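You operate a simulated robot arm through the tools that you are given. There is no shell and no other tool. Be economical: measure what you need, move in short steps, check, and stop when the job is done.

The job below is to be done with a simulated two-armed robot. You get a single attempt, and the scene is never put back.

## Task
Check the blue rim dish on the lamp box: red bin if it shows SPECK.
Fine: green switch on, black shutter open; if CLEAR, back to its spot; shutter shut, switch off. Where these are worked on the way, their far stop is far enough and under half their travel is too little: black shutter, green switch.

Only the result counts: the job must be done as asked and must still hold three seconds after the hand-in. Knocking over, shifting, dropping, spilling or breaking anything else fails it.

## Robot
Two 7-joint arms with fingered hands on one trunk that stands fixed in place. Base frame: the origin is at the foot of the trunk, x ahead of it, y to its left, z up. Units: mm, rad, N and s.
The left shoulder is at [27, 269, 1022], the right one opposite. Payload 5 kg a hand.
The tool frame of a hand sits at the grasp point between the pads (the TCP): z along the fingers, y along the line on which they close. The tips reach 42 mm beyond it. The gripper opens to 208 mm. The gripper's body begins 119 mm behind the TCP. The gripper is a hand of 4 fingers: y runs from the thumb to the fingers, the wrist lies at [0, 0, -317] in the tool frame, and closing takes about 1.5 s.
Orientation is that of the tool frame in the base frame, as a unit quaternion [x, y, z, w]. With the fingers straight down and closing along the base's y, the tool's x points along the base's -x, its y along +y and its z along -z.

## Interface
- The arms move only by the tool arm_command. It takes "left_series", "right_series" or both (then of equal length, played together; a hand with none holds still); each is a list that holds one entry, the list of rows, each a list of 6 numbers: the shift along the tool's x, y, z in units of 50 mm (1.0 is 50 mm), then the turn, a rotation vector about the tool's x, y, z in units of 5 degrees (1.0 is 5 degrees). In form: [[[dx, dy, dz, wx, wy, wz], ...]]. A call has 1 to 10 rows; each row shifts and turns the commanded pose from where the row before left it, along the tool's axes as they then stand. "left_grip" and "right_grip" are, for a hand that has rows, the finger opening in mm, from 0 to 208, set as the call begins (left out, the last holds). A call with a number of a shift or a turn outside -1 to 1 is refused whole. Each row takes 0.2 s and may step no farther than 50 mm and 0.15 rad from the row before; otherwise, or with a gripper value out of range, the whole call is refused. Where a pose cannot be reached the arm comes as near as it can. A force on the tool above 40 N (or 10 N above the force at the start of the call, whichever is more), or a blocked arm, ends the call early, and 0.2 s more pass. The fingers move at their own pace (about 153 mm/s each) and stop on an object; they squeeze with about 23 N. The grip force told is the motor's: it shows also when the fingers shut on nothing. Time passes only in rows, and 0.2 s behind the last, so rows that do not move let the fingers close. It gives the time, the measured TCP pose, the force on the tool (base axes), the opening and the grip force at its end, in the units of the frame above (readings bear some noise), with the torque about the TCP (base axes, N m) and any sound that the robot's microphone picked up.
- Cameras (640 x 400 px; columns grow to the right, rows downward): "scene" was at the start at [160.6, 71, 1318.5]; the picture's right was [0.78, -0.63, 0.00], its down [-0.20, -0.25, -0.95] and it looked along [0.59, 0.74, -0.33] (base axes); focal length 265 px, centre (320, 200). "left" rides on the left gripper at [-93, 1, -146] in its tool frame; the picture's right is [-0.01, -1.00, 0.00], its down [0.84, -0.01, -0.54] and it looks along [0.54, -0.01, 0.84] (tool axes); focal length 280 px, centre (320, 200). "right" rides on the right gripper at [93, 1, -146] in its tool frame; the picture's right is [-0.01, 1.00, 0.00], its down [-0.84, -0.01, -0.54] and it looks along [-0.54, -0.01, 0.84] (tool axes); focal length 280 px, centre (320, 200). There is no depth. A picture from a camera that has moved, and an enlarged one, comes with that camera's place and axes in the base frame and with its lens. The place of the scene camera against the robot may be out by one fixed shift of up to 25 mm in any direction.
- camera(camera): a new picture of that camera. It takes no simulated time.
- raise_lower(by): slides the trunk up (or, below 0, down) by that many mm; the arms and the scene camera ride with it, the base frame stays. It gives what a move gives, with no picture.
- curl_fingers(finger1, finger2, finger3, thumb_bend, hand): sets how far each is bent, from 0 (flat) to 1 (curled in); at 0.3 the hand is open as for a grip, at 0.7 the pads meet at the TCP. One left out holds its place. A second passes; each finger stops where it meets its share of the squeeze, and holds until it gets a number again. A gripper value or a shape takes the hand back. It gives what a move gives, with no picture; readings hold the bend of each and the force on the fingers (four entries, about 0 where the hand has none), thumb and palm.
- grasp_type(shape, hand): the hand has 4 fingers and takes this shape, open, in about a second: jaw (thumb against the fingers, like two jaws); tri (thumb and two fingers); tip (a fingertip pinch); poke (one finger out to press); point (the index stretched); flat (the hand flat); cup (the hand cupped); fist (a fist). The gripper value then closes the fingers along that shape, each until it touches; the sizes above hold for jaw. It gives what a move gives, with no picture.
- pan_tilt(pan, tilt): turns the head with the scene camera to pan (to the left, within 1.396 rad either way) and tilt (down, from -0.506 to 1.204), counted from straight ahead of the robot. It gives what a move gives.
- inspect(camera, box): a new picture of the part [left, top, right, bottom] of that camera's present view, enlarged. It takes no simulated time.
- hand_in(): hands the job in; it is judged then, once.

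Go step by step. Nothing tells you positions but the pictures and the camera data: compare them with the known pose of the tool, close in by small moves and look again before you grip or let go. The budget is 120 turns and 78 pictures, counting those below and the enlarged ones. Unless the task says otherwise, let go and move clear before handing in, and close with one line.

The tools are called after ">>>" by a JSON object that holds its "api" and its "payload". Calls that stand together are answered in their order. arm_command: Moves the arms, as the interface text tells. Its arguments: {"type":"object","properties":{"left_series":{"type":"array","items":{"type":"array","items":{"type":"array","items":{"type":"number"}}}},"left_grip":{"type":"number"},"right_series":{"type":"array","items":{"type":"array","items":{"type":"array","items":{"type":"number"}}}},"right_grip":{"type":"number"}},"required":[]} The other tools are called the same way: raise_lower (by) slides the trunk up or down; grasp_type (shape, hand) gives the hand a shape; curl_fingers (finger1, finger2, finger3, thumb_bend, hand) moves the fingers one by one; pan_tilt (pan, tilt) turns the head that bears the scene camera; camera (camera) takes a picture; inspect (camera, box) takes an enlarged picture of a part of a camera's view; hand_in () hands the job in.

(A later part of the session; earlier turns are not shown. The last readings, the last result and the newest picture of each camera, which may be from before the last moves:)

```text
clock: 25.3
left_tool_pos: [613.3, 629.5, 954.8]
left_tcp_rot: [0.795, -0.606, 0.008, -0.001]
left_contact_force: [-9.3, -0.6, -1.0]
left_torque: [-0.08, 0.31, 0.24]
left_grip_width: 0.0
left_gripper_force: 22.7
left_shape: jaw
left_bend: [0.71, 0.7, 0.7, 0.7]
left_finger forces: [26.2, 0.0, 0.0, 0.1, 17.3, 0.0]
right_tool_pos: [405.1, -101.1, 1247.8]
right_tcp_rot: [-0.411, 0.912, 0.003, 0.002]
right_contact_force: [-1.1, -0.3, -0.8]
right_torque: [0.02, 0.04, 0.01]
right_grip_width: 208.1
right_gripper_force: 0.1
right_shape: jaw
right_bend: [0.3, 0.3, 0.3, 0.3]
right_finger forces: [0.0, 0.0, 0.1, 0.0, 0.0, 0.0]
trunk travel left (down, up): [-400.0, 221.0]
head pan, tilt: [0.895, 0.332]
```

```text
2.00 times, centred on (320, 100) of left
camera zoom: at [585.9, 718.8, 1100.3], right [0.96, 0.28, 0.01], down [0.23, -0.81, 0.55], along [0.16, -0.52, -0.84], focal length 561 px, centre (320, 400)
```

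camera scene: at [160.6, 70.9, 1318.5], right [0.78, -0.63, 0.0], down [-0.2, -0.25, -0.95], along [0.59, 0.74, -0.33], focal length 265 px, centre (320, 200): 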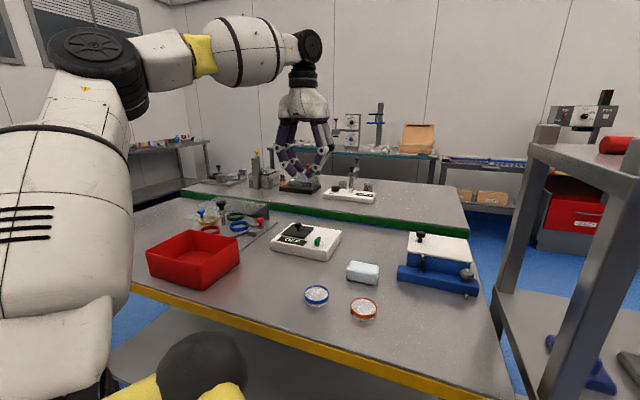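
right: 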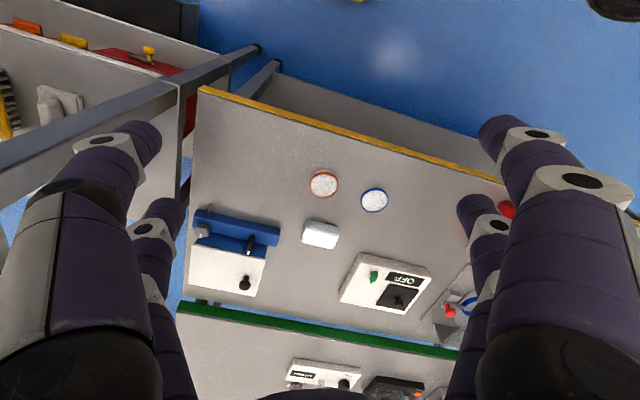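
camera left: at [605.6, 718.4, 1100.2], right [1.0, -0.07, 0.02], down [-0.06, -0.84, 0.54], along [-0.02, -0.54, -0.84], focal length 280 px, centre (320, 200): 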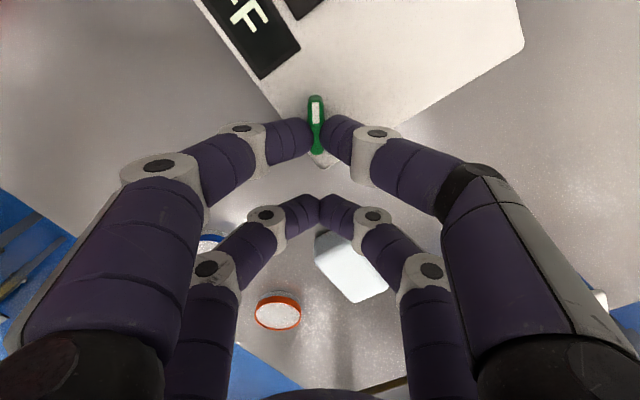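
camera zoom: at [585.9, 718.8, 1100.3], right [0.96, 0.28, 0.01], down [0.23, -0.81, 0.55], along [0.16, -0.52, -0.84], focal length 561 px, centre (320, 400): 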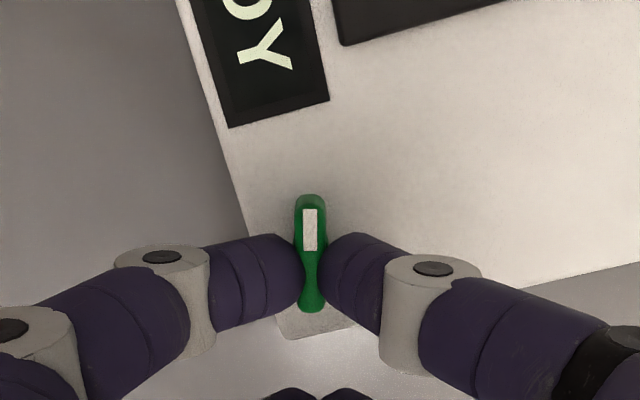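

The label now reads "…DY" (READY), so the switch is on. I turn a little further to reach the stop, then release.

>>> {"api": "arm_command", "payload": {"left_series": [[[0, -0.06, 0, 0, 0, -1], [0, -0.06, 0, 0, 0, -1], [0, -0.06, 0, 0, 0, -1], [0, 0, 0, 0, 0, 0]]]}}

>>> {"api": "inspect", "payload": {"camera": "left", "box": [160, 0, 480, 200]}}

```text
clock: 26.3
left_tool_pos: [622.6, 633.4, 955.7]
left_tcp_rot: [0.868, -0.497, 0.008, -0.001]
left_contact_force: [-14.6, 4.9, -7.1]
left_torque: [-0.02, 0.38, 0.23]
left_grip_width: 0.2
left_gripper_force: 23.1
left_shape: jaw
left_bend: [0.71, 0.7, 0.7, 0.7]
left_finger forces: [25.9, 0.0, 0.0, 0.0, 15.3, 0.0]
right_tool_pos: [404.1, -102.5, 1249.1]
right_tcp_rot: [-0.41, 0.912, 0.003, 0.002]
right_contact_force: [0.2, 0.1, 0.5]
right_torque: [0.05, 0.01, -0.01]
right_grip_width: 208.1
right_gripper_force: 0.1
right_shape: jaw
right_bend: [0.3, 0.3, 0.3, 0.3]
right_finger forces: [0.1, 0.1, 0.0, 0.1, 0.1, 0.0]
trunk travel left (down, up): [-400.0, 221.0]
head pan, tilt: [0.895, 0.332]
```

```text
2.00 times, centred on (320, 100) of left
camera zoom: at [571.8, 712.8, 1100.6], right [0.85, 0.52, 0.01], down [0.43, -0.72, 0.55], along [0.29, -0.46, -0.84], focal length 561 px, centre (320, 400)
```

zoom: 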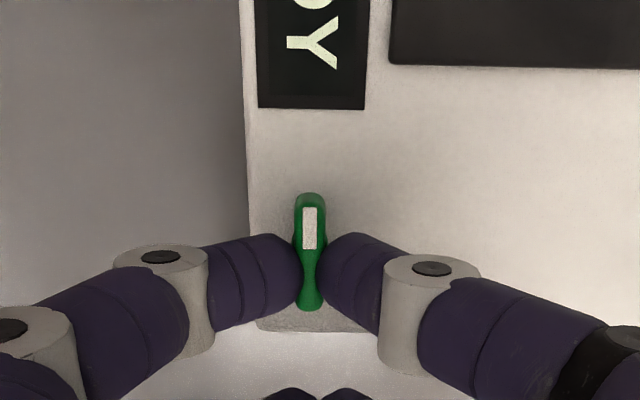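

The switch is turned a full 90°. I release, lift and turn the hand back toward the shutter knob.

>>> {"api": "arm_command", "payload": {"left_series": [[[0, 0, 0, 0, 0, 0], [0, 0, 0, 0, 0, 0], [0, 0, -0.7, 0, 0, 0], [0, 0, -0.7, 0, 0, 0], [0, 0, 0, 0, 0, 1], [0, 0, 0, 0, 0, 1], [0, 0, 0, 0, 0, 1], [0, 0, 0, 0, 0, 1], [0, 0, 0, 0, 0, 1], [0, 0, 0, 0, 0, 1]]], "left_grip": 60}}

>>> {"api": "arm_command", "payload": {"left_series": [[[0, 0, 0, 0, 0, 1], [0, 0, 0, 0, 0, 1], [0, 0, 0, 0, 0, 1], [0, 0, 0, 0, 0, 1], [0, 0, 0, 0, 0, 1], [0, 0, 0, 0, 0, 1], [0, 0, 0, 0, 0, 1], [0, 0, 0, 0, 0, 1], [0, 0, 0, 0, 0, 1], [0, 0, 0, 0, 0, 1]]]}}

>>> {"api": "arm_command", "payload": {"left_series": [[[0, 0, 0, 0, 0, 1], [0, 0, 0, 0, 0, 1], [-0.22, 0.87, 0, 0, 0, 0], [-0.22, 0.87, 0, 0, 0, 0], [-0.22, 0.87, 0, 0, 0, 0], [0, 0, 0, 0, 0, 0]]]}}

>>> {"api": "camera", "payload": {"camera": "left"}}

```text
clock: 28.5
left_tool_pos: [621.3, 633.9, 1027.2]
left_tcp_rot: [0.709, -0.705, 0.008, -0.004]
left_contact_force: [0.0, -0.5, 0.0]
left_torque: [-0.04, -0.02, 0.04]
left_grip_width: 59.6
left_gripper_force: 0.0
left_shape: jaw
left_bend: [0.74, 0.73, 0.73, 0.7]
left_finger forces: [0.0, 0.0, 0.1, 0.1, 0.1, 0.1]
right_tool_pos: [404.6, -102.4, 1248.3]
right_tcp_rot: [-0.412, 0.911, 0.002, 0.002]
right_contact_force: [0.4, 0.4, 0.4]
right_torque: [-0.03, 0.0, 0.01]
right_grip_width: 208.1
right_gripper_force: 0.0
right_shape: jaw
right_bend: [0.3, 0.3, 0.3, 0.3]
right_finger forces: [0.1, 0.1, 0.0, 0.1, 0.1, 0.1]
trunk travel left (down, up): [-400.0, 221.0]
head pan, tilt: [0.895, 0.332]
```

```text
clock: 30.7
left_tool_pos: [622.8, 634.0, 1026.8]
left_tcp_rot: [-0.343, 0.939, -0.005, 0.005]
left_contact_force: [0.0, 0.2, 0.3]
left_torque: [0.0, 0.05, 0.01]
left_grip_width: 59.7
left_gripper_force: 0.2
left_shape: jaw
left_bend: [0.74, 0.73, 0.73, 0.7]
left_finger forces: [0.0, 0.0, 0.0, 0.0, 0.1, 0.0]
right_tool_pos: [404.9, -101.8, 1248.0]
right_tcp_rot: [-0.411, 0.912, 0.003, 0.002]
right_contact_force: [0.5, 0.5, 0.2]
right_torque: [-0.01, -0.02, 0.06]
right_grip_width: 207.8
right_gripper_force: 0.1
right_shape: jaw
right_bend: [0.3, 0.3, 0.3, 0.3]
right_finger forces: [0.0, 0.0, 0.1, 0.0, 0.0, 0.0]
trunk travel left (down, up): [-400.0, 221.0]
head pan, tilt: [0.895, 0.332]
```

```text
clock: 32.1
left_tool_pos: [585.4, 761.8, 1026.3]
left_tcp_rot: [-0.262, 0.965, -0.004, 0.006]
left_contact_force: [-0.6, -0.9, 0.5]
left_torque: [0.09, 0.01, -0.01]
left_grip_width: 59.8
left_gripper_force: 0.0
left_shape: jaw
left_bend: [0.73, 0.73, 0.73, 0.7]
left_finger forces: [0.0, 0.1, 0.0, 0.0, 0.0, 0.0]
right_tool_pos: [404.6, -103.1, 1248.6]
right_tcp_rot: [-0.411, 0.912, 0.003, 0.003]
right_contact_force: [-1.1, -1.0, 0.0]
right_torque: [0.1, -0.02, 0.0]
right_grip_width: 207.6
right_gripper_force: 0.0
right_shape: jaw
right_bend: [0.3, 0.3, 0.3, 0.3]
right_finger forces: [0.0, 0.1, 0.0, 0.0, 0.1, 0.0]
trunk travel left (down, up): [-400.0, 221.0]
head pan, tilt: [0.895, 0.332]
```

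```text
44 pictures are left
camera left: at [663.9, 809.3, 1173.8], right [0.52, -0.86, 0.01], down [-0.73, -0.43, 0.53], along [-0.45, -0.28, -0.85], focal length 280 px, centre (320, 200)
```

left: 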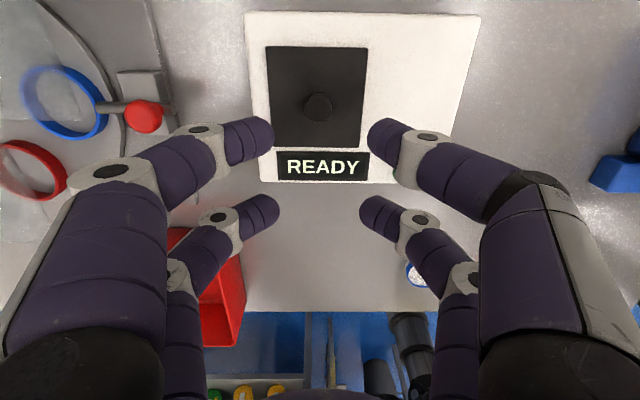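

READY is lit. I descend on the knob, grip it, and try a first slide to the right.

>>> {"api": "arm_command", "payload": {"left_series": [[[0, 0, 0.6, 0, 0, 0], [0, 0, 0.5, 0, 0, 0], [0, 0.02, 0.29, 0, 0, 0], [0, 0, 0, 0, 0, 0]]]}}

>>> {"api": "arm_command", "payload": {"left_series": [[[0, 0, 0, 0, 0, 0], [0, 0, 0, 0, 0, 0], [0, 0, 0, 0, 0, 0], [0, -0.2, 0, 0, 0, 0], [0, -0.2, 0, 0, 0, 0], [0, -0.2, 0, 0, 0, 0], [0, 0, 0, 0, 0, 0]]], "left_grip": 12}}

>>> {"api": "camera", "payload": {"camera": "left"}}

```text
clock: 33.1
left_tool_pos: [584.1, 764.7, 955.7]
left_tcp_rot: [-0.262, 0.965, -0.005, 0.006]
left_contact_force: [0.8, 1.2, 0.1]
left_torque: [0.0, 0.01, 0.01]
left_grip_width: 59.7
left_gripper_force: 0.1
left_shape: jaw
left_bend: [0.73, 0.73, 0.73, 0.7]
left_finger forces: [0.0, 0.0, 0.0, 0.0, 0.0, 0.1]
right_tool_pos: [405.5, -102.1, 1248.9]
right_tcp_rot: [-0.411, 0.912, 0.003, 0.002]
right_contact_force: [0.0, 0.1, 0.3]
right_torque: [0.02, -0.02, 0.02]
right_grip_width: 208.0
right_gripper_force: 0.0
right_shape: jaw
right_bend: [0.3, 0.3, 0.3, 0.3]
right_finger forces: [0.1, 0.0, 0.0, 0.0, 0.0, 0.1]
trunk travel left (down, up): [-400.0, 221.0]
head pan, tilt: [0.895, 0.332]
```

```text
clock: 34.7
left_tool_pos: [600.4, 739.6, 954.5]
left_tcp_rot: [-0.262, 0.965, -0.005, 0.006]
left_contact_force: [-4.6, -1.0, -10.8]
left_torque: [-0.24, 0.4, 0.02]
left_grip_width: 7.1
left_gripper_force: 23.0
left_shape: jaw
left_bend: [0.71, 0.7, 0.7, 0.7]
left_finger forces: [20.5, 0.0, 0.0, 0.0, 19.9, 0.1]
right_tool_pos: [405.2, -102.4, 1248.5]
right_tcp_rot: [-0.411, 0.912, 0.002, 0.002]
right_contact_force: [0.3, -0.1, -0.1]
right_torque: [0.02, -0.01, 0.01]
right_grip_width: 208.0
right_gripper_force: 0.1
right_shape: jaw
right_bend: [0.3, 0.3, 0.3, 0.3]
right_finger forces: [0.0, 0.0, 0.0, 0.1, 0.1, 0.0]
trunk travel left (down, up): [-400.0, 221.0]
head pan, tilt: [0.895, 0.332]
```

```text
43 pictures are left
camera left: at [678.7, 786.8, 1101.3], right [0.52, -0.86, 0.01], down [-0.73, -0.43, 0.53], along [-0.45, -0.28, -0.85], focal length 280 px, centre (320, 200)
```

left: 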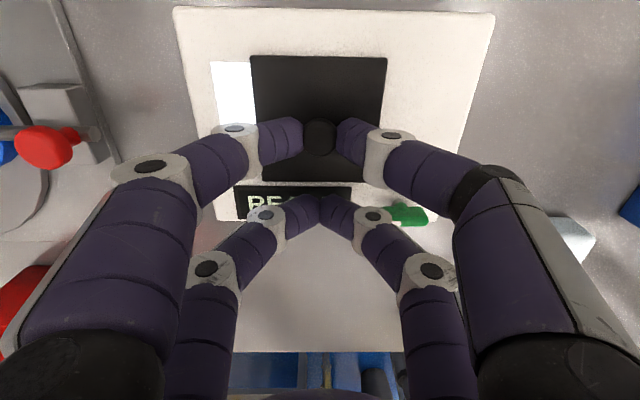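

The shutter slides right and reveals the lit window. The near finger pair would hit the switch handle if I continue, so I'll regrip the knob with the near pair instead (hand shifted 60 mm away).

>>> {"api": "arm_command", "payload": {"left_series": [[[0, 0, 0, 0, 0, 0], [0, 0, 0, 0, 0, 0], [0, 0, -0.5, 0, 0, 0], [0, 0, -0.5, 0, 0, 0], [-0.6, 0, 0, 0, 0, 0], [-0.6, 0, 0, 0, 0, 0], [0, 0, 0, 0, 0, 0]]], "left_grip": 40}}

>>> {"api": "camera", "payload": {"camera": "left"}}

```text
clock: 36.3
left_tool_pos: [651.9, 767.6, 1007.9]
left_tcp_rot: [-0.262, 0.965, -0.005, 0.008]
left_contact_force: [0.3, 0.1, 0.2]
left_torque: [0.04, 0.0, 0.0]
left_grip_width: 39.9
left_gripper_force: 0.2
left_shape: jaw
left_bend: [0.73, 0.73, 0.73, 0.7]
left_finger forces: [0.0, 0.0, 0.0, 0.0, 0.1, 0.0]
right_tool_pos: [404.4, -102.5, 1249.0]
right_tcp_rot: [-0.411, 0.912, 0.003, 0.002]
right_contact_force: [0.6, 0.7, 0.7]
right_torque: [-0.02, -0.01, 0.01]
right_grip_width: 207.8
right_gripper_force: 0.1
right_shape: jaw
right_bend: [0.3, 0.3, 0.3, 0.3]
right_finger forces: [0.1, 0.1, 0.0, 0.0, 0.1, 0.1]
trunk travel left (down, up): [-400.0, 221.0]
head pan, tilt: [0.895, 0.332]
```

```text
42 pictures are left
camera left: at [729.8, 814.9, 1154.1], right [0.52, -0.86, 0.01], down [-0.73, -0.43, 0.53], along [-0.45, -0.28, -0.85], focal length 280 px, centre (320, 200)
```

left: 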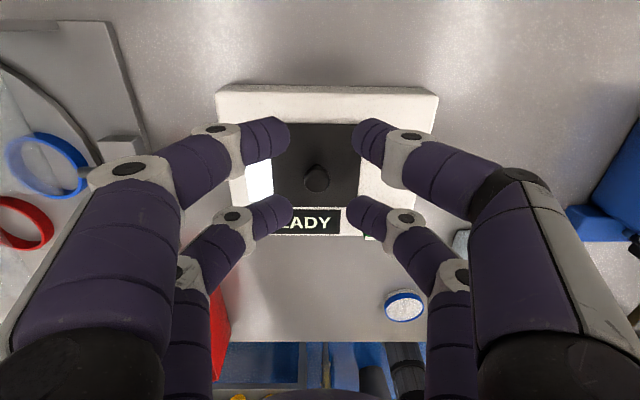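

The knob lines up with the near pair. I descend, grip and slide right until the stop.

>>> {"api": "arm_command", "payload": {"left_series": [[[0, 0, 0.5, 0, 0, 0], [0.04, 0, 0.56, 0, 0, 0], [0, 0, 0, 0, 0, 0]]]}}

>>> {"api": "arm_command", "payload": {"left_series": [[[0, 0, 0, 0, 0, 0], [0, 0, 0, 0, 0, 0], [0, 0, 0, 0, 0, 0], [0, -0.25, 0, 0, 0, 0], [0, -0.25, 0, 0, 0, 0], [0, -0.25, 0, 0, 0, 0], [0, -0.25, 0, 0, 0, 0], [0, 0, 0, 0, 0, 0]]], "left_grip": 12}}

>>> {"api": "camera", "payload": {"camera": "left"}}

```text
clock: 37.1
left_tool_pos: [649.9, 764.8, 954.8]
left_tcp_rot: [-0.261, 0.965, -0.004, 0.008]
left_contact_force: [0.2, -0.1, 0.6]
left_torque: [0.05, 0.03, 0.03]
left_grip_width: 39.8
left_gripper_force: 0.1
left_shape: jaw
left_bend: [0.73, 0.73, 0.73, 0.7]
left_finger forces: [0.0, 0.0, 0.0, 0.0, 0.0, 0.0]
right_tool_pos: [403.5, -103.1, 1247.5]
right_tcp_rot: [-0.41, 0.912, 0.003, 0.003]
right_contact_force: [-1.2, 0.0, 0.1]
right_torque: [0.05, -0.01, -0.05]
right_grip_width: 207.8
right_gripper_force: 0.1
right_shape: jaw
right_bend: [0.3, 0.3, 0.3, 0.3]
right_finger forces: [0.1, 0.0, 0.1, 0.0, 0.1, 0.0]
trunk travel left (down, up): [-400.0, 221.0]
head pan, tilt: [0.895, 0.332]
```

```text
clock: 38.9
left_tool_pos: [674.3, 723.3, 955.1]
left_tcp_rot: [-0.261, 0.965, -0.004, 0.007]
left_contact_force: [-2.3, -1.1, -1.1]
left_torque: [0.01, 0.04, -0.01]
left_grip_width: 12.9
left_gripper_force: 0.0
left_shape: jaw
left_bend: [0.71, 0.71, 0.71, 0.7]
left_finger forces: [0.0, 2.4, 2.1, 0.0, 0.0, 0.0]
right_tool_pos: [404.8, -102.7, 1246.6]
right_tcp_rot: [-0.411, 0.912, 0.003, 0.003]
right_contact_force: [-0.1, 0.3, 0.1]
right_torque: [0.0, 0.04, 0.0]
right_grip_width: 207.8
right_gripper_force: 0.1
right_shape: jaw
right_bend: [0.3, 0.3, 0.3, 0.3]
right_finger forces: [0.0, 0.1, 0.0, 0.0, 0.0, 0.0]
trunk travel left (down, up): [-400.0, 221.0]
head pan, tilt: [0.895, 0.332]
```

```text
41 pictures are left
camera left: at [753.0, 770.7, 1101.5], right [0.52, -0.86, 0.01], down [-0.73, -0.43, 0.53], along [-0.45, -0.28, -0.85], focal length 280 px, centre (320, 200)
```

left: 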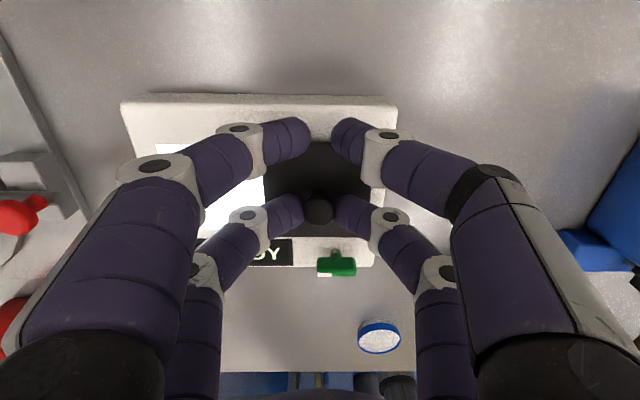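

The shutter follows. I push on toward the end stop.

>>> {"api": "arm_command", "payload": {"left_series": [[[0, -0.16, 0, 0, 0, 0], [0, -0.16, 0, 0, 0, 0], [0, -0.16, 0, 0, 0, 0], [0, -0.1, 0, 0, 0, 0], [0, 0, 0, 0, 0, 0]]]}}

>>> {"api": "camera", "payload": {"camera": "left"}}

```text
clock: 40.1
left_tool_pos: [688.8, 700.6, 955.7]
left_tcp_rot: [-0.263, 0.965, -0.004, 0.007]
left_contact_force: [-12.5, 13.6, 12.4]
left_torque: [0.51, 0.87, -0.35]
left_grip_width: 15.1
left_gripper_force: 0.1
left_shape: jaw
left_bend: [0.71, 0.56, 0.71, 0.7]
left_finger forces: [0.0, 16.7, 0.0, 0.0, 0.0, 0.0]
right_tool_pos: [402.8, -101.9, 1246.9]
right_tcp_rot: [-0.41, 0.912, 0.002, 0.002]
right_contact_force: [-0.3, 0.3, -0.3]
right_torque: [0.01, -0.04, 0.02]
right_grip_width: 207.8
right_gripper_force: 0.1
right_shape: jaw
right_bend: [0.3, 0.3, 0.3, 0.3]
right_finger forces: [0.1, 0.1, 0.0, 0.0, 0.0, 0.0]
trunk travel left (down, up): [-400.0, 221.0]
head pan, tilt: [0.895, 0.332]
```

```text
40 pictures are left
camera left: at [766.5, 746.9, 1102.0], right [0.52, -0.86, 0.01], down [-0.73, -0.43, 0.53], along [-0.45, -0.28, -0.85], focal length 280 px, centre (320, 200)
```

left: 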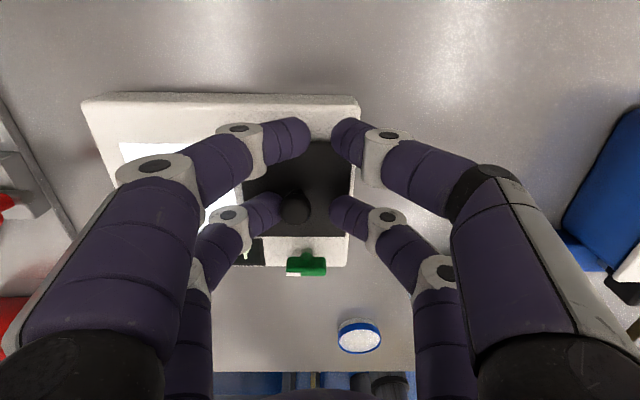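

The shutter is at its stop with the window fully lit. I release, lift and go above the blue dish.

>>> {"api": "arm_command", "payload": {"left_series": [[[0, 0.24, 0, 0, 0, 0], [0, 0, 0, 0, 0, 0], [0, 0, -0.7, 0, 0, 0], [0, 0, -0.7, 0, 0, 0]]], "left_grip": 50}}

>>> {"api": "arm_command", "payload": {"left_series": [[[0.8, -0.22, 0, 0, 0, 0], [0.8, -0.22, 0, 0, 0, 0], [0.8, -0.22, 0, 0, 0, 0], [0.8, -0.22, 0, 0, 0, 0], [0.8, -0.22, 0, 0, 0, 0], [0.8, -0.22, 0, 0, 0, 0], [0.8, -0.22, 0, 0, 0, 0], [0, 0, 0, 0, 0, 0]]], "left_grip": 90}}

>>> {"api": "camera", "payload": {"camera": "left"}}

>>> {"api": "inspect", "payload": {"camera": "scene", "box": [240, 190, 400, 330]}}

```text
clock: 41.1
left_tool_pos: [683.5, 709.8, 1024.7]
left_tcp_rot: [-0.262, 0.965, -0.004, 0.008]
left_contact_force: [0.0, 0.2, 0.3]
left_torque: [0.02, 0.0, -0.02]
left_grip_width: 49.6
left_gripper_force: 0.0
left_shape: jaw
left_bend: [0.73, 0.73, 0.73, 0.7]
left_finger forces: [0.0, 0.0, 0.0, 0.0, 0.0, 0.1]
right_tool_pos: [404.7, -103.2, 1246.5]
right_tcp_rot: [-0.411, 0.912, 0.004, 0.002]
right_contact_force: [-0.7, 0.1, -1.0]
right_torque: [0.05, -0.01, 0.01]
right_grip_width: 207.9
right_gripper_force: 0.1
right_shape: jaw
right_bend: [0.3, 0.3, 0.3, 0.3]
right_finger forces: [0.1, 0.0, 0.1, 0.1, 0.0, 0.0]
trunk travel left (down, up): [-400.0, 221.0]
head pan, tilt: [0.895, 0.332]
```

```text
clock: 42.9
left_tool_pos: [479.4, 502.2, 1020.9]
left_tcp_rot: [-0.262, 0.965, -0.004, 0.007]
left_contact_force: [0.7, 0.5, -0.1]
left_torque: [-0.05, -0.05, 0.03]
left_grip_width: 89.7
left_gripper_force: 0.0
left_shape: jaw
left_bend: [0.73, 0.73, 0.73, 0.7]
left_finger forces: [0.1, 0.1, 0.1, 0.1, 0.0, 0.0]
right_tool_pos: [404.8, -103.1, 1246.8]
right_tcp_rot: [-0.411, 0.912, 0.003, 0.001]
right_contact_force: [-0.7, -0.1, -0.8]
right_torque: [-0.05, 0.06, 0.0]
right_grip_width: 208.0
right_gripper_force: 0.0
right_shape: jaw
right_bend: [0.3, 0.3, 0.3, 0.3]
right_finger forces: [0.0, 0.0, 0.1, 0.0, 0.1, 0.0]
trunk travel left (down, up): [-400.0, 221.0]
head pan, tilt: [0.895, 0.332]
```

```text
39 pictures are left
camera left: at [558.5, 549.5, 1167.4], right [0.52, -0.86, 0.01], down [-0.73, -0.43, 0.53], along [-0.45, -0.28, -0.85], focal length 280 px, centre (320, 200)
```

left: 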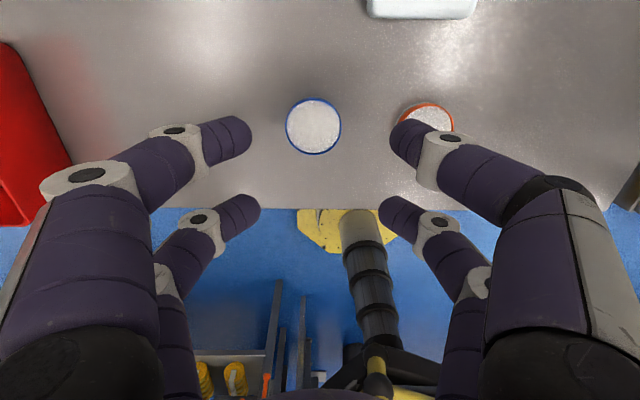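

```text
2.86 times, centred on (320, 260) of scene
camera zoom: at [160.5, 71.0, 1318.4], right [0.78, -0.63, 0.0], down [-0.2, -0.25, -0.95], along [0.59, 0.74, -0.33], focal length 756 px, centre (320, 29)
```

zoom: 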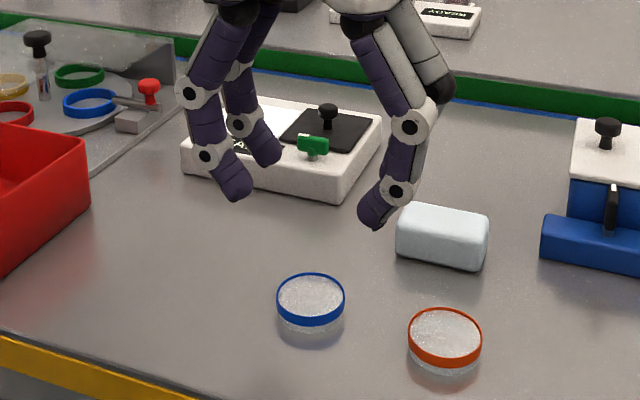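

Dish and hand agree within 3 mm. I level the hand slightly, narrow to 74 mm (to stay away from the orange dish), and descend to z ≈ 922.

>>> {"api": "arm_command", "payload": {"left_series": [[[0, 0.06, 0.2, -0.13, 0.13, 0], [0, 0, 0.6, 0, 0, 0], [0, 0, 0.6, 0, 0, 0], [0, 0, 0.4, 0, 0, 0], [0, 0, 0.14, 0, 0, 0], [0, 0, 0, 0, 0, 0]]], "left_grip": 74}}

>>> {"api": "camera", "payload": {"camera": "left"}}

>>> {"api": "inspect", "payload": {"camera": "scene", "box": [260, 240, 400, 340]}}

```text
clock: 44.3
left_tool_pos: [479.1, 503.1, 925.3]
left_tcp_rot: [-0.261, 0.965, 0.0, -0.001]
left_contact_force: [0.2, -0.1, 0.2]
left_torque: [0.02, 0.01, -0.01]
left_grip_width: 74.6
left_gripper_force: 0.0
left_shape: jaw
left_bend: [0.73, 0.73, 0.73, 0.7]
left_finger forces: [0.0, 0.0, 0.1, 0.0, 0.0, 0.1]
right_tool_pos: [404.7, -102.7, 1247.5]
right_tcp_rot: [-0.41, 0.912, 0.004, 0.002]
right_contact_force: [-0.2, 0.1, -0.6]
right_torque: [-0.02, -0.01, -0.01]
right_grip_width: 208.1
right_gripper_force: 0.1
right_shape: jaw
right_bend: [0.3, 0.3, 0.3, 0.3]
right_finger forces: [0.0, 0.1, 0.0, 0.0, 0.1, 0.0]
trunk travel left (down, up): [-400.0, 221.0]
head pan, tilt: [0.895, 0.332]
```

```text
37 pictures are left
camera left: at [559.1, 550.3, 1070.8], right [0.52, -0.86, 0.0], down [-0.72, -0.44, 0.54], along [-0.46, -0.28, -0.84], focal length 280 px, centre (320, 200)
```

left: 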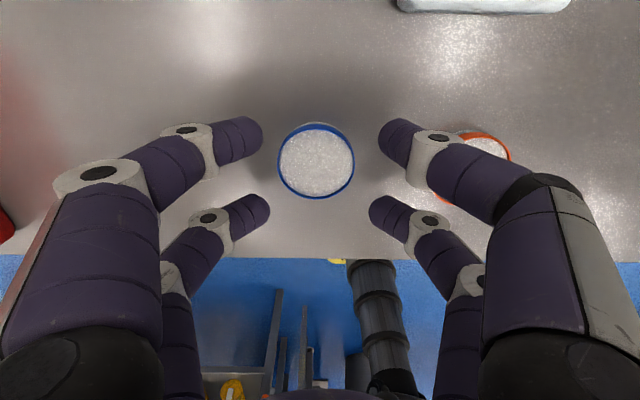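

```text
4.00 times, centred on (330, 290) of scene
camera zoom: at [160.6, 70.9, 1318.5], right [0.78, -0.63, 0.0], down [-0.2, -0.25, -0.95], along [0.59, 0.74, -0.33], focal length 1058 px, centre (280, -160)
```

zoom: 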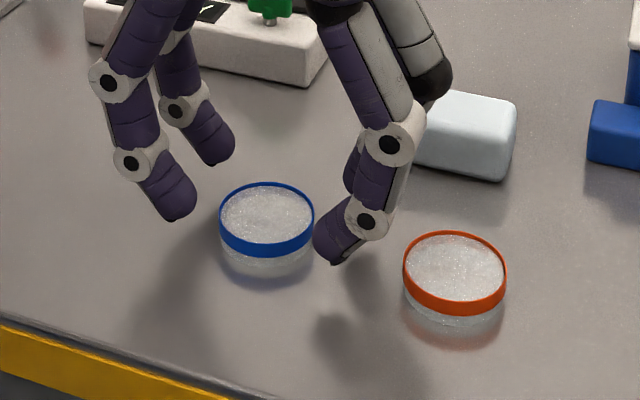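

The fingertips are still at about rim height; I go a further 16 mm down.

>>> {"api": "arm_command", "payload": {"left_series": [[[0, 0.03, 0.2, 0, 0, 0], [0, 0, 0.14, 0, 0, 0], [0, 0, 0, 0, 0, 0]]]}}

>>> {"api": "inspect", "payload": {"camera": "scene", "box": [260, 240, 400, 340]}}

```text
clock: 45.1
left_tool_pos: [477.2, 505.2, 907.7]
left_tcp_rot: [-0.261, 0.965, -0.002, 0.0]
left_contact_force: [0.1, 0.2, 0.1]
left_torque: [-0.01, 0.01, -0.01]
left_grip_width: 74.4
left_gripper_force: 0.0
left_shape: jaw
left_bend: [0.73, 0.73, 0.73, 0.7]
left_finger forces: [0.0, 0.0, 0.0, 0.0, 0.0, 0.1]
right_tool_pos: [404.1, -102.9, 1249.4]
right_tcp_rot: [-0.411, 0.912, 0.004, 0.002]
right_contact_force: [0.0, 0.0, 0.3]
right_torque: [0.0, 0.0, 0.0]
right_grip_width: 208.1
right_gripper_force: 0.1
right_shape: jaw
right_bend: [0.3, 0.3, 0.3, 0.3]
right_finger forces: [0.1, 0.0, 0.0, 0.0, 0.0, 0.1]
trunk travel left (down, up): [-400.0, 221.0]
head pan, tilt: [0.895, 0.332]
```

```text
4.00 times, centred on (330, 290) of scene
camera zoom: at [160.6, 70.9, 1318.5], right [0.78, -0.63, 0.0], down [-0.2, -0.25, -0.95], along [0.59, 0.74, -0.33], focal length 1058 px, centre (280, -160)
```

zoom: 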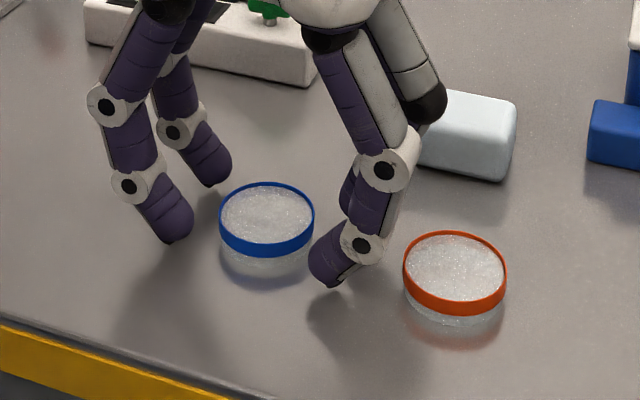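

Close to the table now; 5 mm more, then I close on the dish.

>>> {"api": "arm_command", "payload": {"left_series": [[[0, 0, 0.1, 0, 0, 0], [0, 0, 0, 0, 0, 0]]]}}

>>> {"api": "arm_command", "payload": {"left_series": [[[0, 0, 0, 0, 0, 0], [0, 0, 0, 0, 0, 0], [0, 0, 0, 0, 0, 0], [0, 0, 0, 0, 0, 0]]], "left_grip": 30}}

>>> {"api": "camera", "payload": {"camera": "left"}}

>>> {"api": "inspect", "payload": {"camera": "scene", "box": [260, 240, 400, 340]}}

```text
clock: 45.7
left_tool_pos: [477.6, 503.6, 903.9]
left_tcp_rot: [-0.262, 0.965, -0.001, 0.0]
left_contact_force: [-1.1, 0.6, 2.5]
left_torque: [0.06, 0.05, 0.03]
left_grip_width: 74.5
left_gripper_force: 0.1
left_shape: jaw
left_bend: [0.74, 0.74, 0.73, 0.7]
left_finger forces: [0.9, 0.8, 0.2, 0.1, 0.0, 0.1]
right_tool_pos: [404.8, -102.9, 1247.1]
right_tcp_rot: [-0.411, 0.912, 0.002, 0.002]
right_contact_force: [0.5, -0.4, -1.0]
right_torque: [-0.01, 0.0, 0.0]
right_grip_width: 207.8
right_gripper_force: 0.0
right_shape: jaw
right_bend: [0.3, 0.3, 0.3, 0.3]
right_finger forces: [0.1, 0.0, 0.0, 0.1, 0.0, 0.0]
trunk travel left (down, up): [-400.0, 221.0]
head pan, tilt: [0.895, 0.332]
```

```text
clock: 46.7
left_tool_pos: [476.4, 504.7, 903.3]
left_tcp_rot: [-0.262, 0.965, 0.0, -0.001]
left_contact_force: [-0.8, -0.2, -0.2]
left_torque: [0.0, 0.03, -0.05]
left_grip_width: 30.2
left_gripper_force: 0.1
left_shape: jaw
left_bend: [0.72, 0.72, 0.72, 0.7]
left_finger forces: [0.1, 0.1, 0.0, 0.1, 0.1, 0.1]
right_tool_pos: [405.0, -102.1, 1247.8]
right_tcp_rot: [-0.41, 0.912, 0.003, 0.003]
right_contact_force: [0.7, 0.8, -0.7]
right_torque: [-0.01, 0.0, -0.02]
right_grip_width: 208.2
right_gripper_force: 0.0
right_shape: jaw
right_bend: [0.3, 0.3, 0.3, 0.3]
right_finger forces: [0.0, 0.0, 0.1, 0.0, 0.1, 0.1]
trunk travel left (down, up): [-400.0, 221.0]
head pan, tilt: [0.895, 0.332]
```

```text
34 pictures are left
camera left: at [557.7, 551.7, 1049.4], right [0.52, -0.86, 0.0], down [-0.72, -0.44, 0.54], along [-0.46, -0.28, -0.84], focal length 280 px, centre (320, 200)
```

left: 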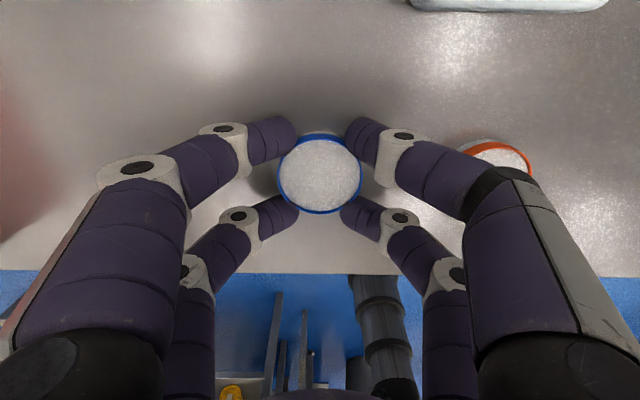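

```text
4.00 times, centred on (330, 290) of scene
camera zoom: at [160.6, 70.9, 1318.5], right [0.78, -0.63, 0.0], down [-0.2, -0.25, -0.95], along [0.59, 0.74, -0.33], focal length 1058 px, centre (280, -160)
```

zoom: 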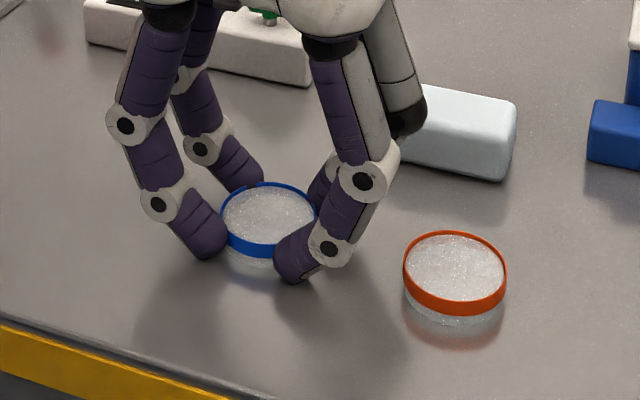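

The pairs straddle the dish without touching at 30 mm, so I'll instead grip it across the diameter with the far pair: open, shift 30 mm toward me, close.

>>> {"api": "arm_command", "payload": {"left_series": [[[0, 0, -0.06, 0, 0, 0], [0, 0, 0, 0, 0, 0], [0, 0, 0, 0, 0, 0], [0.3, 0, 0, 0, 0, 0], [0.3, 0, 0, 0, 0, 0], [0, 0, 0, 0, 0, 0]]], "left_grip": 82}}

>>> {"api": "camera", "payload": {"camera": "left"}}

```text
clock: 48.1
left_tool_pos: [451.0, 489.2, 906.6]
left_tcp_rot: [-0.261, 0.965, -0.001, 0.0]
left_contact_force: [-0.5, 0.8, -0.6]
left_torque: [0.04, 0.03, 0.04]
left_grip_width: 81.5
left_gripper_force: 0.0
left_shape: jaw
left_bend: [0.73, 0.73, 0.73, 0.7]
left_finger forces: [0.1, 0.1, 0.0, 0.0, 0.0, 0.0]
right_tool_pos: [404.7, -103.2, 1247.7]
right_tcp_rot: [-0.411, 0.912, 0.003, 0.003]
right_contact_force: [0.7, -0.2, 0.2]
right_torque: [0.03, -0.02, 0.01]
right_grip_width: 208.0
right_gripper_force: 0.0
right_shape: jaw
right_bend: [0.3, 0.3, 0.3, 0.3]
right_finger forces: [0.0, 0.0, 0.1, 0.0, 0.1, 0.1]
trunk travel left (down, up): [-400.0, 221.0]
head pan, tilt: [0.895, 0.332]
```

```text
32 pictures are left
camera left: at [532.1, 536.3, 1051.8], right [0.52, -0.86, 0.0], down [-0.72, -0.44, 0.54], along [-0.46, -0.28, -0.84], focal length 280 px, centre (320, 200)
```

left: 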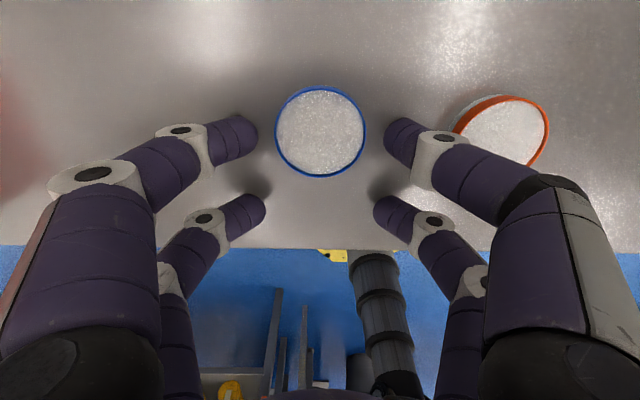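

The dish is centred between the far pair. I close on it.

>>> {"api": "arm_command", "payload": {"left_series": [[[0, 0, 0, 0, 0, 0], [0, 0, 0, 0, 0, 0], [0, 0, 0, 0, 0, 0], [0, 0, 0, 0, 0, 0]]], "left_grip": 35}}

>>> {"api": "camera", "payload": {"camera": "left"}}

```text
clock: 49.1
left_tool_pos: [452.1, 488.9, 906.4]
left_tcp_rot: [-0.261, 0.965, 0.0, 0.0]
left_contact_force: [-0.9, 0.4, 0.0]
left_torque: [-0.04, -0.01, 0.02]
left_grip_width: 30.3
left_gripper_force: 23.4
left_shape: jaw
left_bend: [0.73, 0.7, 0.7, 0.7]
left_finger forces: [19.8, 0.0, 0.0, 0.0, 19.7, 0.0]
right_tool_pos: [403.7, -102.4, 1247.6]
right_tcp_rot: [-0.411, 0.912, 0.003, 0.002]
right_contact_force: [-0.4, -0.6, -0.3]
right_torque: [-0.01, 0.02, 0.01]
right_grip_width: 208.1
right_gripper_force: 0.1
right_shape: jaw
right_bend: [0.3, 0.3, 0.3, 0.3]
right_finger forces: [0.1, 0.1, 0.0, 0.1, 0.1, 0.0]
trunk travel left (down, up): [-400.0, 221.0]
head pan, tilt: [0.895, 0.332]
```

```text
31 pictures are left
camera left: at [532.3, 536.5, 1051.9], right [0.52, -0.86, 0.0], down [-0.72, -0.44, 0.54], along [-0.46, -0.28, -0.84], focal length 280 px, centre (320, 200)
```

left: 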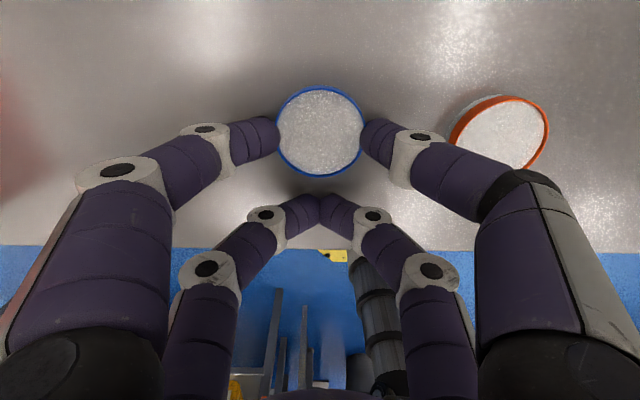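

Gripped at TCP (452, 489, 906). I lift gently and check.

>>> {"api": "arm_command", "payload": {"left_series": [[[0, 0, -0.2, 0, 0, 0], [0, 0, -0.5, 0, 0, 0], [0, 0, -0.8, 0, 0, 0], [0, 0, -0.5, 0, 0, 0], [0, 0, 0, 0, 0, 0]]]}}

>>> {"api": "camera", "payload": {"camera": "left"}}

```text
clock: 50.3
left_tool_pos: [452.3, 489.0, 1004.2]
left_tcp_rot: [-0.261, 0.965, 0.0, -0.001]
left_contact_force: [0.0, 0.0, 0.5]
left_torque: [0.0, 0.0, 0.02]
left_grip_width: 30.4
left_gripper_force: 22.5
left_shape: jaw
left_bend: [0.73, 0.7, 0.7, 0.7]
left_finger forces: [19.7, 0.0, 0.1, 0.0, 19.7, 0.1]
right_tool_pos: [403.6, -102.6, 1248.1]
right_tcp_rot: [-0.41, 0.912, 0.003, 0.001]
right_contact_force: [-0.5, 1.1, 0.4]
right_torque: [-0.01, 0.02, 0.03]
right_grip_width: 208.0
right_gripper_force: 0.1
right_shape: jaw
right_bend: [0.3, 0.3, 0.3, 0.3]
right_finger forces: [0.1, 0.1, 0.0, 0.1, 0.1, 0.0]
trunk travel left (down, up): [-400.0, 221.0]
head pan, tilt: [0.895, 0.332]
```

```text
30 pictures are left
camera left: at [533.5, 536.1, 1149.9], right [0.52, -0.86, 0.0], down [-0.72, -0.44, 0.54], along [-0.46, -0.28, -0.84], focal length 280 px, centre (320, 200)
```

left: 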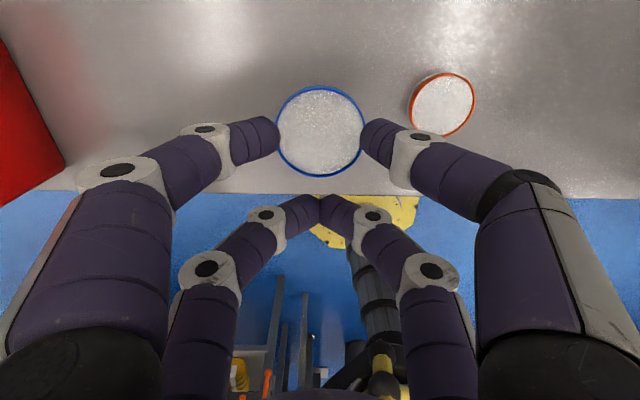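

The dish is held level. I carry it over the lit window.

>>> {"api": "arm_command", "payload": {"left_series": [[[-0.3, 0.2, 0, 0, 0, 0], [-0.62, 0.428, 0, 0, 0, 0], [-0.62, 0.428, 0, 0, 0, 0], [-0.62, 0.428, 0, 0, 0, 0], [-0.62, 0.428, 0, 0, 0, 0], [-0.62, 0.428, 0, 0, 0, 0], [-0.62, 0.428, 0, 0, 0, 0], [-0.62, 0.428, 0, 0, 0, 0], [-0.34, 0.23, 0, 0, 0, 0], [0, 0, 0, 0, 0, 0]]]}}

>>> {"api": "camera", "payload": {"camera": "left"}}

>>> {"api": "inspect", "payload": {"camera": "scene", "box": [240, 190, 360, 270]}}

```text
clock: 52.5
left_tool_pos: [579.7, 762.1, 1006.7]
left_tcp_rot: [-0.261, 0.965, 0.0, 0.0]
left_contact_force: [0.6, 0.5, -1.3]
left_torque: [0.0, 0.01, 0.03]
left_grip_width: 30.6
left_gripper_force: 22.6
left_shape: jaw
left_bend: [0.73, 0.7, 0.7, 0.7]
left_finger forces: [19.6, 0.0, 0.0, 0.0, 19.7, 0.1]
right_tool_pos: [403.3, -102.7, 1247.6]
right_tcp_rot: [-0.41, 0.912, 0.004, 0.002]
right_contact_force: [-0.1, 0.3, -0.1]
right_torque: [0.02, 0.04, 0.02]
right_grip_width: 207.7
right_gripper_force: 0.1
right_shape: jaw
right_bend: [0.3, 0.3, 0.3, 0.3]
right_finger forces: [0.0, 0.1, 0.0, 0.0, 0.0, 0.0]
trunk travel left (down, up): [-400.0, 221.0]
head pan, tilt: [0.895, 0.332]
```

```text
29 pictures are left
camera left: at [660.6, 809.5, 1152.5], right [0.52, -0.86, 0.0], down [-0.72, -0.44, 0.54], along [-0.46, -0.28, -0.84], focal length 280 px, centre (320, 200)
```

left: 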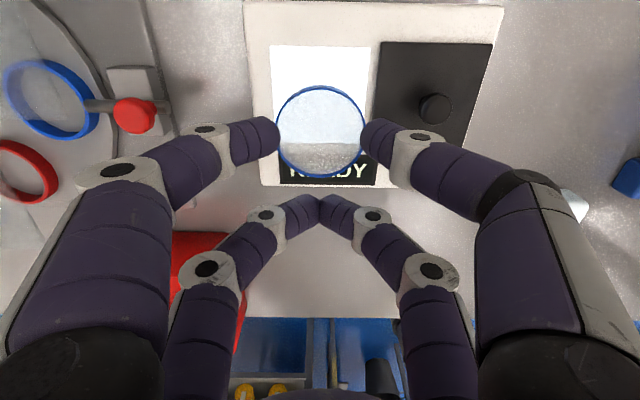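

```text
5.00 times, centred on (300, 230) of scene
camera zoom: at [160.6, 71.0, 1318.5], right [0.78, -0.63, 0.0], down [-0.2, -0.25, -0.95], along [0.59, 0.74, -0.33], focal length 1323 px, centre (420, 50)
```

zoom: 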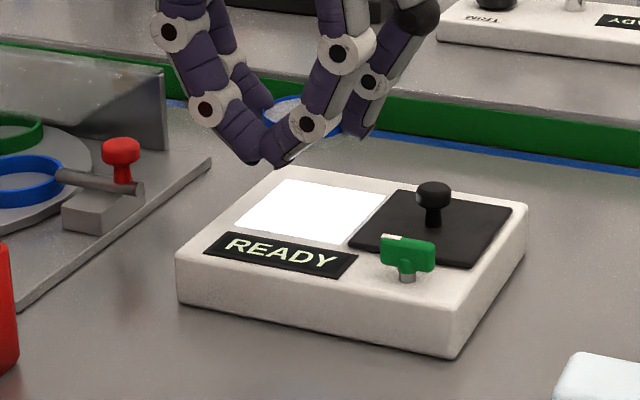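

The dish is centred over the window. I lower it, slowly at the end.

>>> {"api": "arm_command", "payload": {"left_series": [[[0, 0, 0.5, 0, 0, 0], [0, 0, 0.4, 0, 0, 0], [0, 0, 0.1, 0, 0, 0], [0, 0, 0.06, 0, 0, 0], [0, 0, 0, 0, 0, 0]]]}}

>>> {"api": "inspect", "payload": {"camera": "left", "box": [220, 50, 420, 190]}}

>>> {"api": "inspect", "payload": {"camera": "scene", "box": [240, 190, 360, 270]}}

```text
clock: 53.7
left_tool_pos: [580.8, 764.9, 953.5]
left_tcp_rot: [-0.262, 0.965, 0.0, -0.001]
left_contact_force: [1.3, 0.4, -0.1]
left_torque: [0.01, -0.03, -0.01]
left_grip_width: 30.4
left_gripper_force: 23.2
left_shape: jaw
left_bend: [0.73, 0.7, 0.7, 0.7]
left_finger forces: [19.6, 0.0, 0.0, 0.0, 19.8, 0.1]
right_tool_pos: [404.8, -102.3, 1248.5]
right_tcp_rot: [-0.411, 0.912, 0.002, 0.001]
right_contact_force: [1.2, -0.5, 0.4]
right_torque: [0.03, 0.01, -0.01]
right_grip_width: 207.9
right_gripper_force: 0.1
right_shape: jaw
right_bend: [0.3, 0.3, 0.3, 0.3]
right_finger forces: [0.1, 0.1, 0.0, 0.0, 0.0, 0.1]
trunk travel left (down, up): [-400.0, 221.0]
head pan, tilt: [0.895, 0.332]
```

```text
2.86 times, centred on (320, 120) of left
camera zoom: at [660.4, 810.9, 1098.9], right [0.52, -0.86, 0.0], down [-0.72, -0.44, 0.54], along [-0.46, -0.28, -0.84], focal length 801 px, centre (320, 429)
```

zoom: 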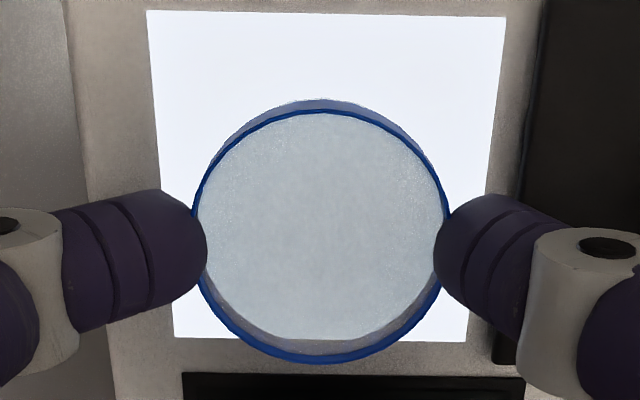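

```text
5.00 times, centred on (300, 230) of scene
camera zoom: at [160.6, 71.0, 1318.5], right [0.78, -0.63, 0.0], down [-0.2, -0.25, -0.95], along [0.59, 0.74, -0.33], focal length 1323 px, centre (420, 50)
```

zoom: 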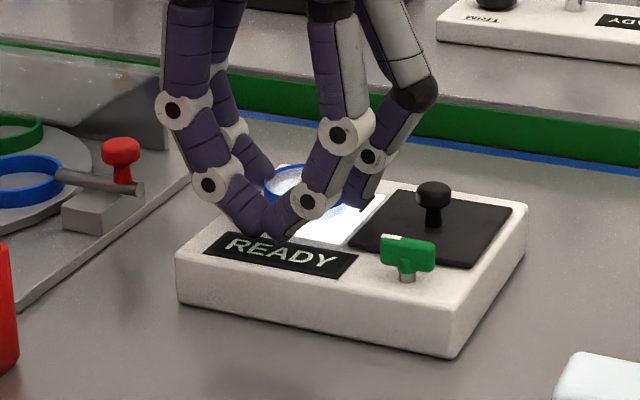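

Nothing shows yet while held above. I shift 5 mm farther to centre and lower to contact.

>>> {"api": "arm_command", "payload": {"left_series": [[[-0.1, 0, 0, 0, 0, 0], [0, 0, 0.06, 0, 0, 0], [0, 0, 0.05, 0, 0, 0], [0, 0, 0.04, 0, 0, 0], [0, 0, 0, 0, 0, 0]]]}}

>>> {"api": "inspect", "payload": {"camera": "left", "box": [220, 50, 420, 190]}}

```text
clock: 54.9
left_tool_pos: [585.7, 766.0, 945.9]
left_tcp_rot: [-0.261, 0.965, 0.0, 0.0]
left_contact_force: [1.5, -0.6, 3.7]
left_torque: [0.05, -0.13, -0.03]
left_grip_width: 30.4
left_gripper_force: 23.0
left_shape: jaw
left_bend: [0.73, 0.7, 0.7, 0.7]
left_finger forces: [20.8, 0.1, 0.0, 0.1, 21.2, 0.1]
right_tool_pos: [403.6, -102.4, 1248.1]
right_tcp_rot: [-0.41, 0.912, 0.003, 0.002]
right_contact_force: [-0.3, -0.3, -0.3]
right_torque: [-0.01, 0.03, -0.01]
right_grip_width: 207.8
right_gripper_force: 0.1
right_shape: jaw
right_bend: [0.3, 0.3, 0.3, 0.3]
right_finger forces: [0.0, 0.0, 0.1, 0.0, 0.1, 0.0]
trunk travel left (down, up): [-400.0, 221.0]
head pan, tilt: [0.895, 0.332]
```

```text
2.86 times, centred on (320, 120) of left
camera zoom: at [665.1, 812.6, 1091.5], right [0.52, -0.86, 0.0], down [-0.72, -0.44, 0.54], along [-0.46, -0.28, -0.84], focal length 801 px, centre (320, 429)
```

zoom: 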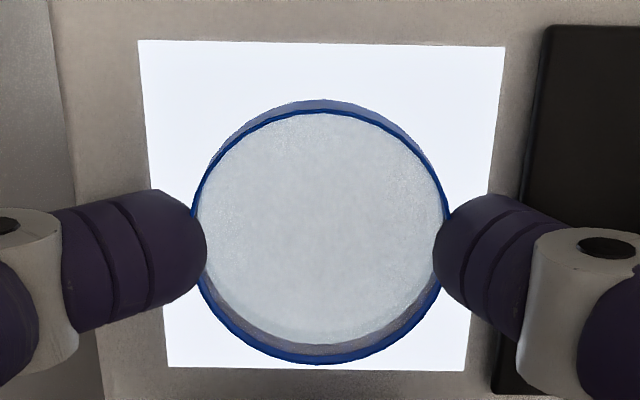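

The dish is on the window (light contact). I release and lift clear so I can read it.

>>> {"api": "arm_command", "payload": {"left_series": [[[0, 0, 0, 0, 0, 0], [0, 0, 0, 0, 0, 0], [0, 0, -0.3, 0, 0, 0], [0, 0, -0.7, 0, 0, 0], [0, 0, -0.4, 0, 0, 0], [0, 0, 0, 0, 0, 0]]], "left_grip": 80}}

>>> {"api": "inspect", "payload": {"camera": "left", "box": [220, 30, 420, 180]}}

```text
clock: 56.3
left_tool_pos: [585.2, 767.0, 1014.3]
left_tcp_rot: [-0.261, 0.965, 0.0, -0.001]
left_contact_force: [0.1, 1.2, -1.0]
left_torque: [0.01, 0.02, 0.01]
left_grip_width: 79.8
left_gripper_force: 0.1
left_shape: jaw
left_bend: [0.74, 0.73, 0.73, 0.7]
left_finger forces: [0.0, 0.0, 0.0, 0.1, 0.1, 0.0]
right_tool_pos: [404.7, -102.8, 1248.0]
right_tcp_rot: [-0.411, 0.912, 0.003, 0.002]
right_contact_force: [0.3, 0.0, 0.6]
right_torque: [0.02, 0.03, -0.01]
right_grip_width: 208.1
right_gripper_force: 0.1
right_shape: jaw
right_bend: [0.3, 0.3, 0.3, 0.3]
right_finger forces: [0.0, 0.1, 0.0, 0.1, 0.1, 0.0]
trunk travel left (down, up): [-400.0, 221.0]
head pan, tilt: [0.895, 0.332]
```

```text
2.67 times, centred on (320, 105) of left
camera zoom: at [666.0, 813.2, 1160.5], right [0.52, -0.86, 0.0], down [-0.72, -0.44, 0.54], along [-0.46, -0.28, -0.84], focal length 748 px, centre (320, 453)
```

zoom: 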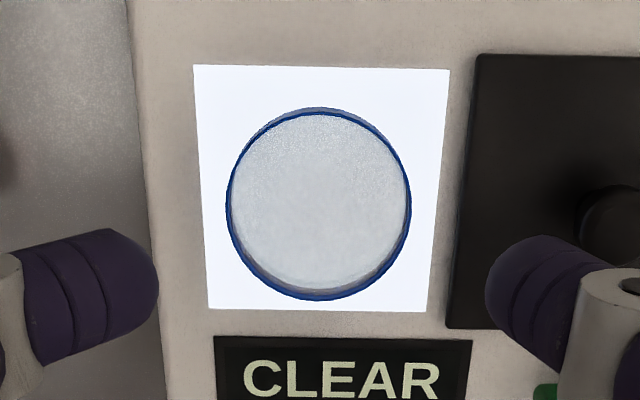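

The display says CLEAR. I wait a moment to confirm it's stable, then go back down to the same place to regrip.

>>> {"api": "arm_command", "payload": {"left_series": [[[0, 0, 0, 0, 0, 0], [0, 0, 0, 0, 0, 0], [0, 0, 0, 0, 0, 0], [0, 0, 0.5, 0, 0, 0], [0, -0.02, 0.5, 0, 0, 0], [0, 0, 0.34, 0, 0, 0], [0, 0, 0, 0, 0, 0]]]}}

>>> {"api": "camera", "payload": {"camera": "left"}}

```text
clock: 57.9
left_tool_pos: [584.7, 765.7, 948.2]
left_tcp_rot: [-0.261, 0.965, 0.0, 0.0]
left_contact_force: [-1.2, -1.3, 4.1]
left_torque: [-0.11, -0.08, -0.09]
left_grip_width: 80.0
left_gripper_force: 0.1
left_shape: jaw
left_bend: [0.74, 0.73, 0.73, 0.7]
left_finger forces: [0.0, 0.0, 0.0, 0.1, 2.4, 0.1]
right_tool_pos: [405.0, -103.0, 1248.2]
right_tcp_rot: [-0.411, 0.912, 0.003, 0.002]
right_contact_force: [0.4, -0.7, 0.0]
right_torque: [-0.04, 0.05, -0.01]
right_grip_width: 207.8
right_gripper_force: 0.0
right_shape: jaw
right_bend: [0.3, 0.3, 0.3, 0.3]
right_finger forces: [0.1, 0.0, 0.0, 0.1, 0.1, 0.1]
trunk travel left (down, up): [-400.0, 221.0]
head pan, tilt: [0.895, 0.332]
```

```text
23 pictures are left
camera left: at [666.0, 812.3, 1094.4], right [0.52, -0.86, 0.0], down [-0.72, -0.44, 0.54], along [-0.46, -0.28, -0.84], focal length 280 px, centre (320, 200)
```

left: 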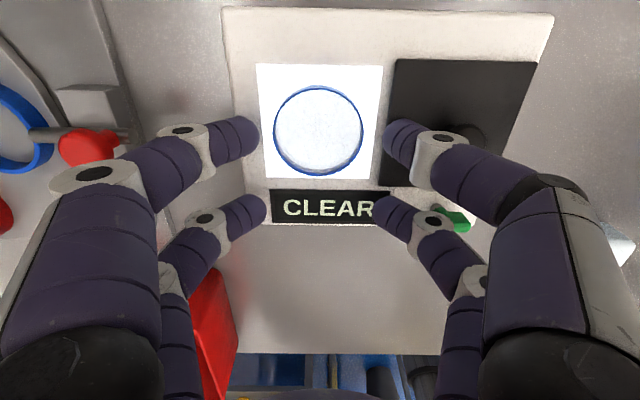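

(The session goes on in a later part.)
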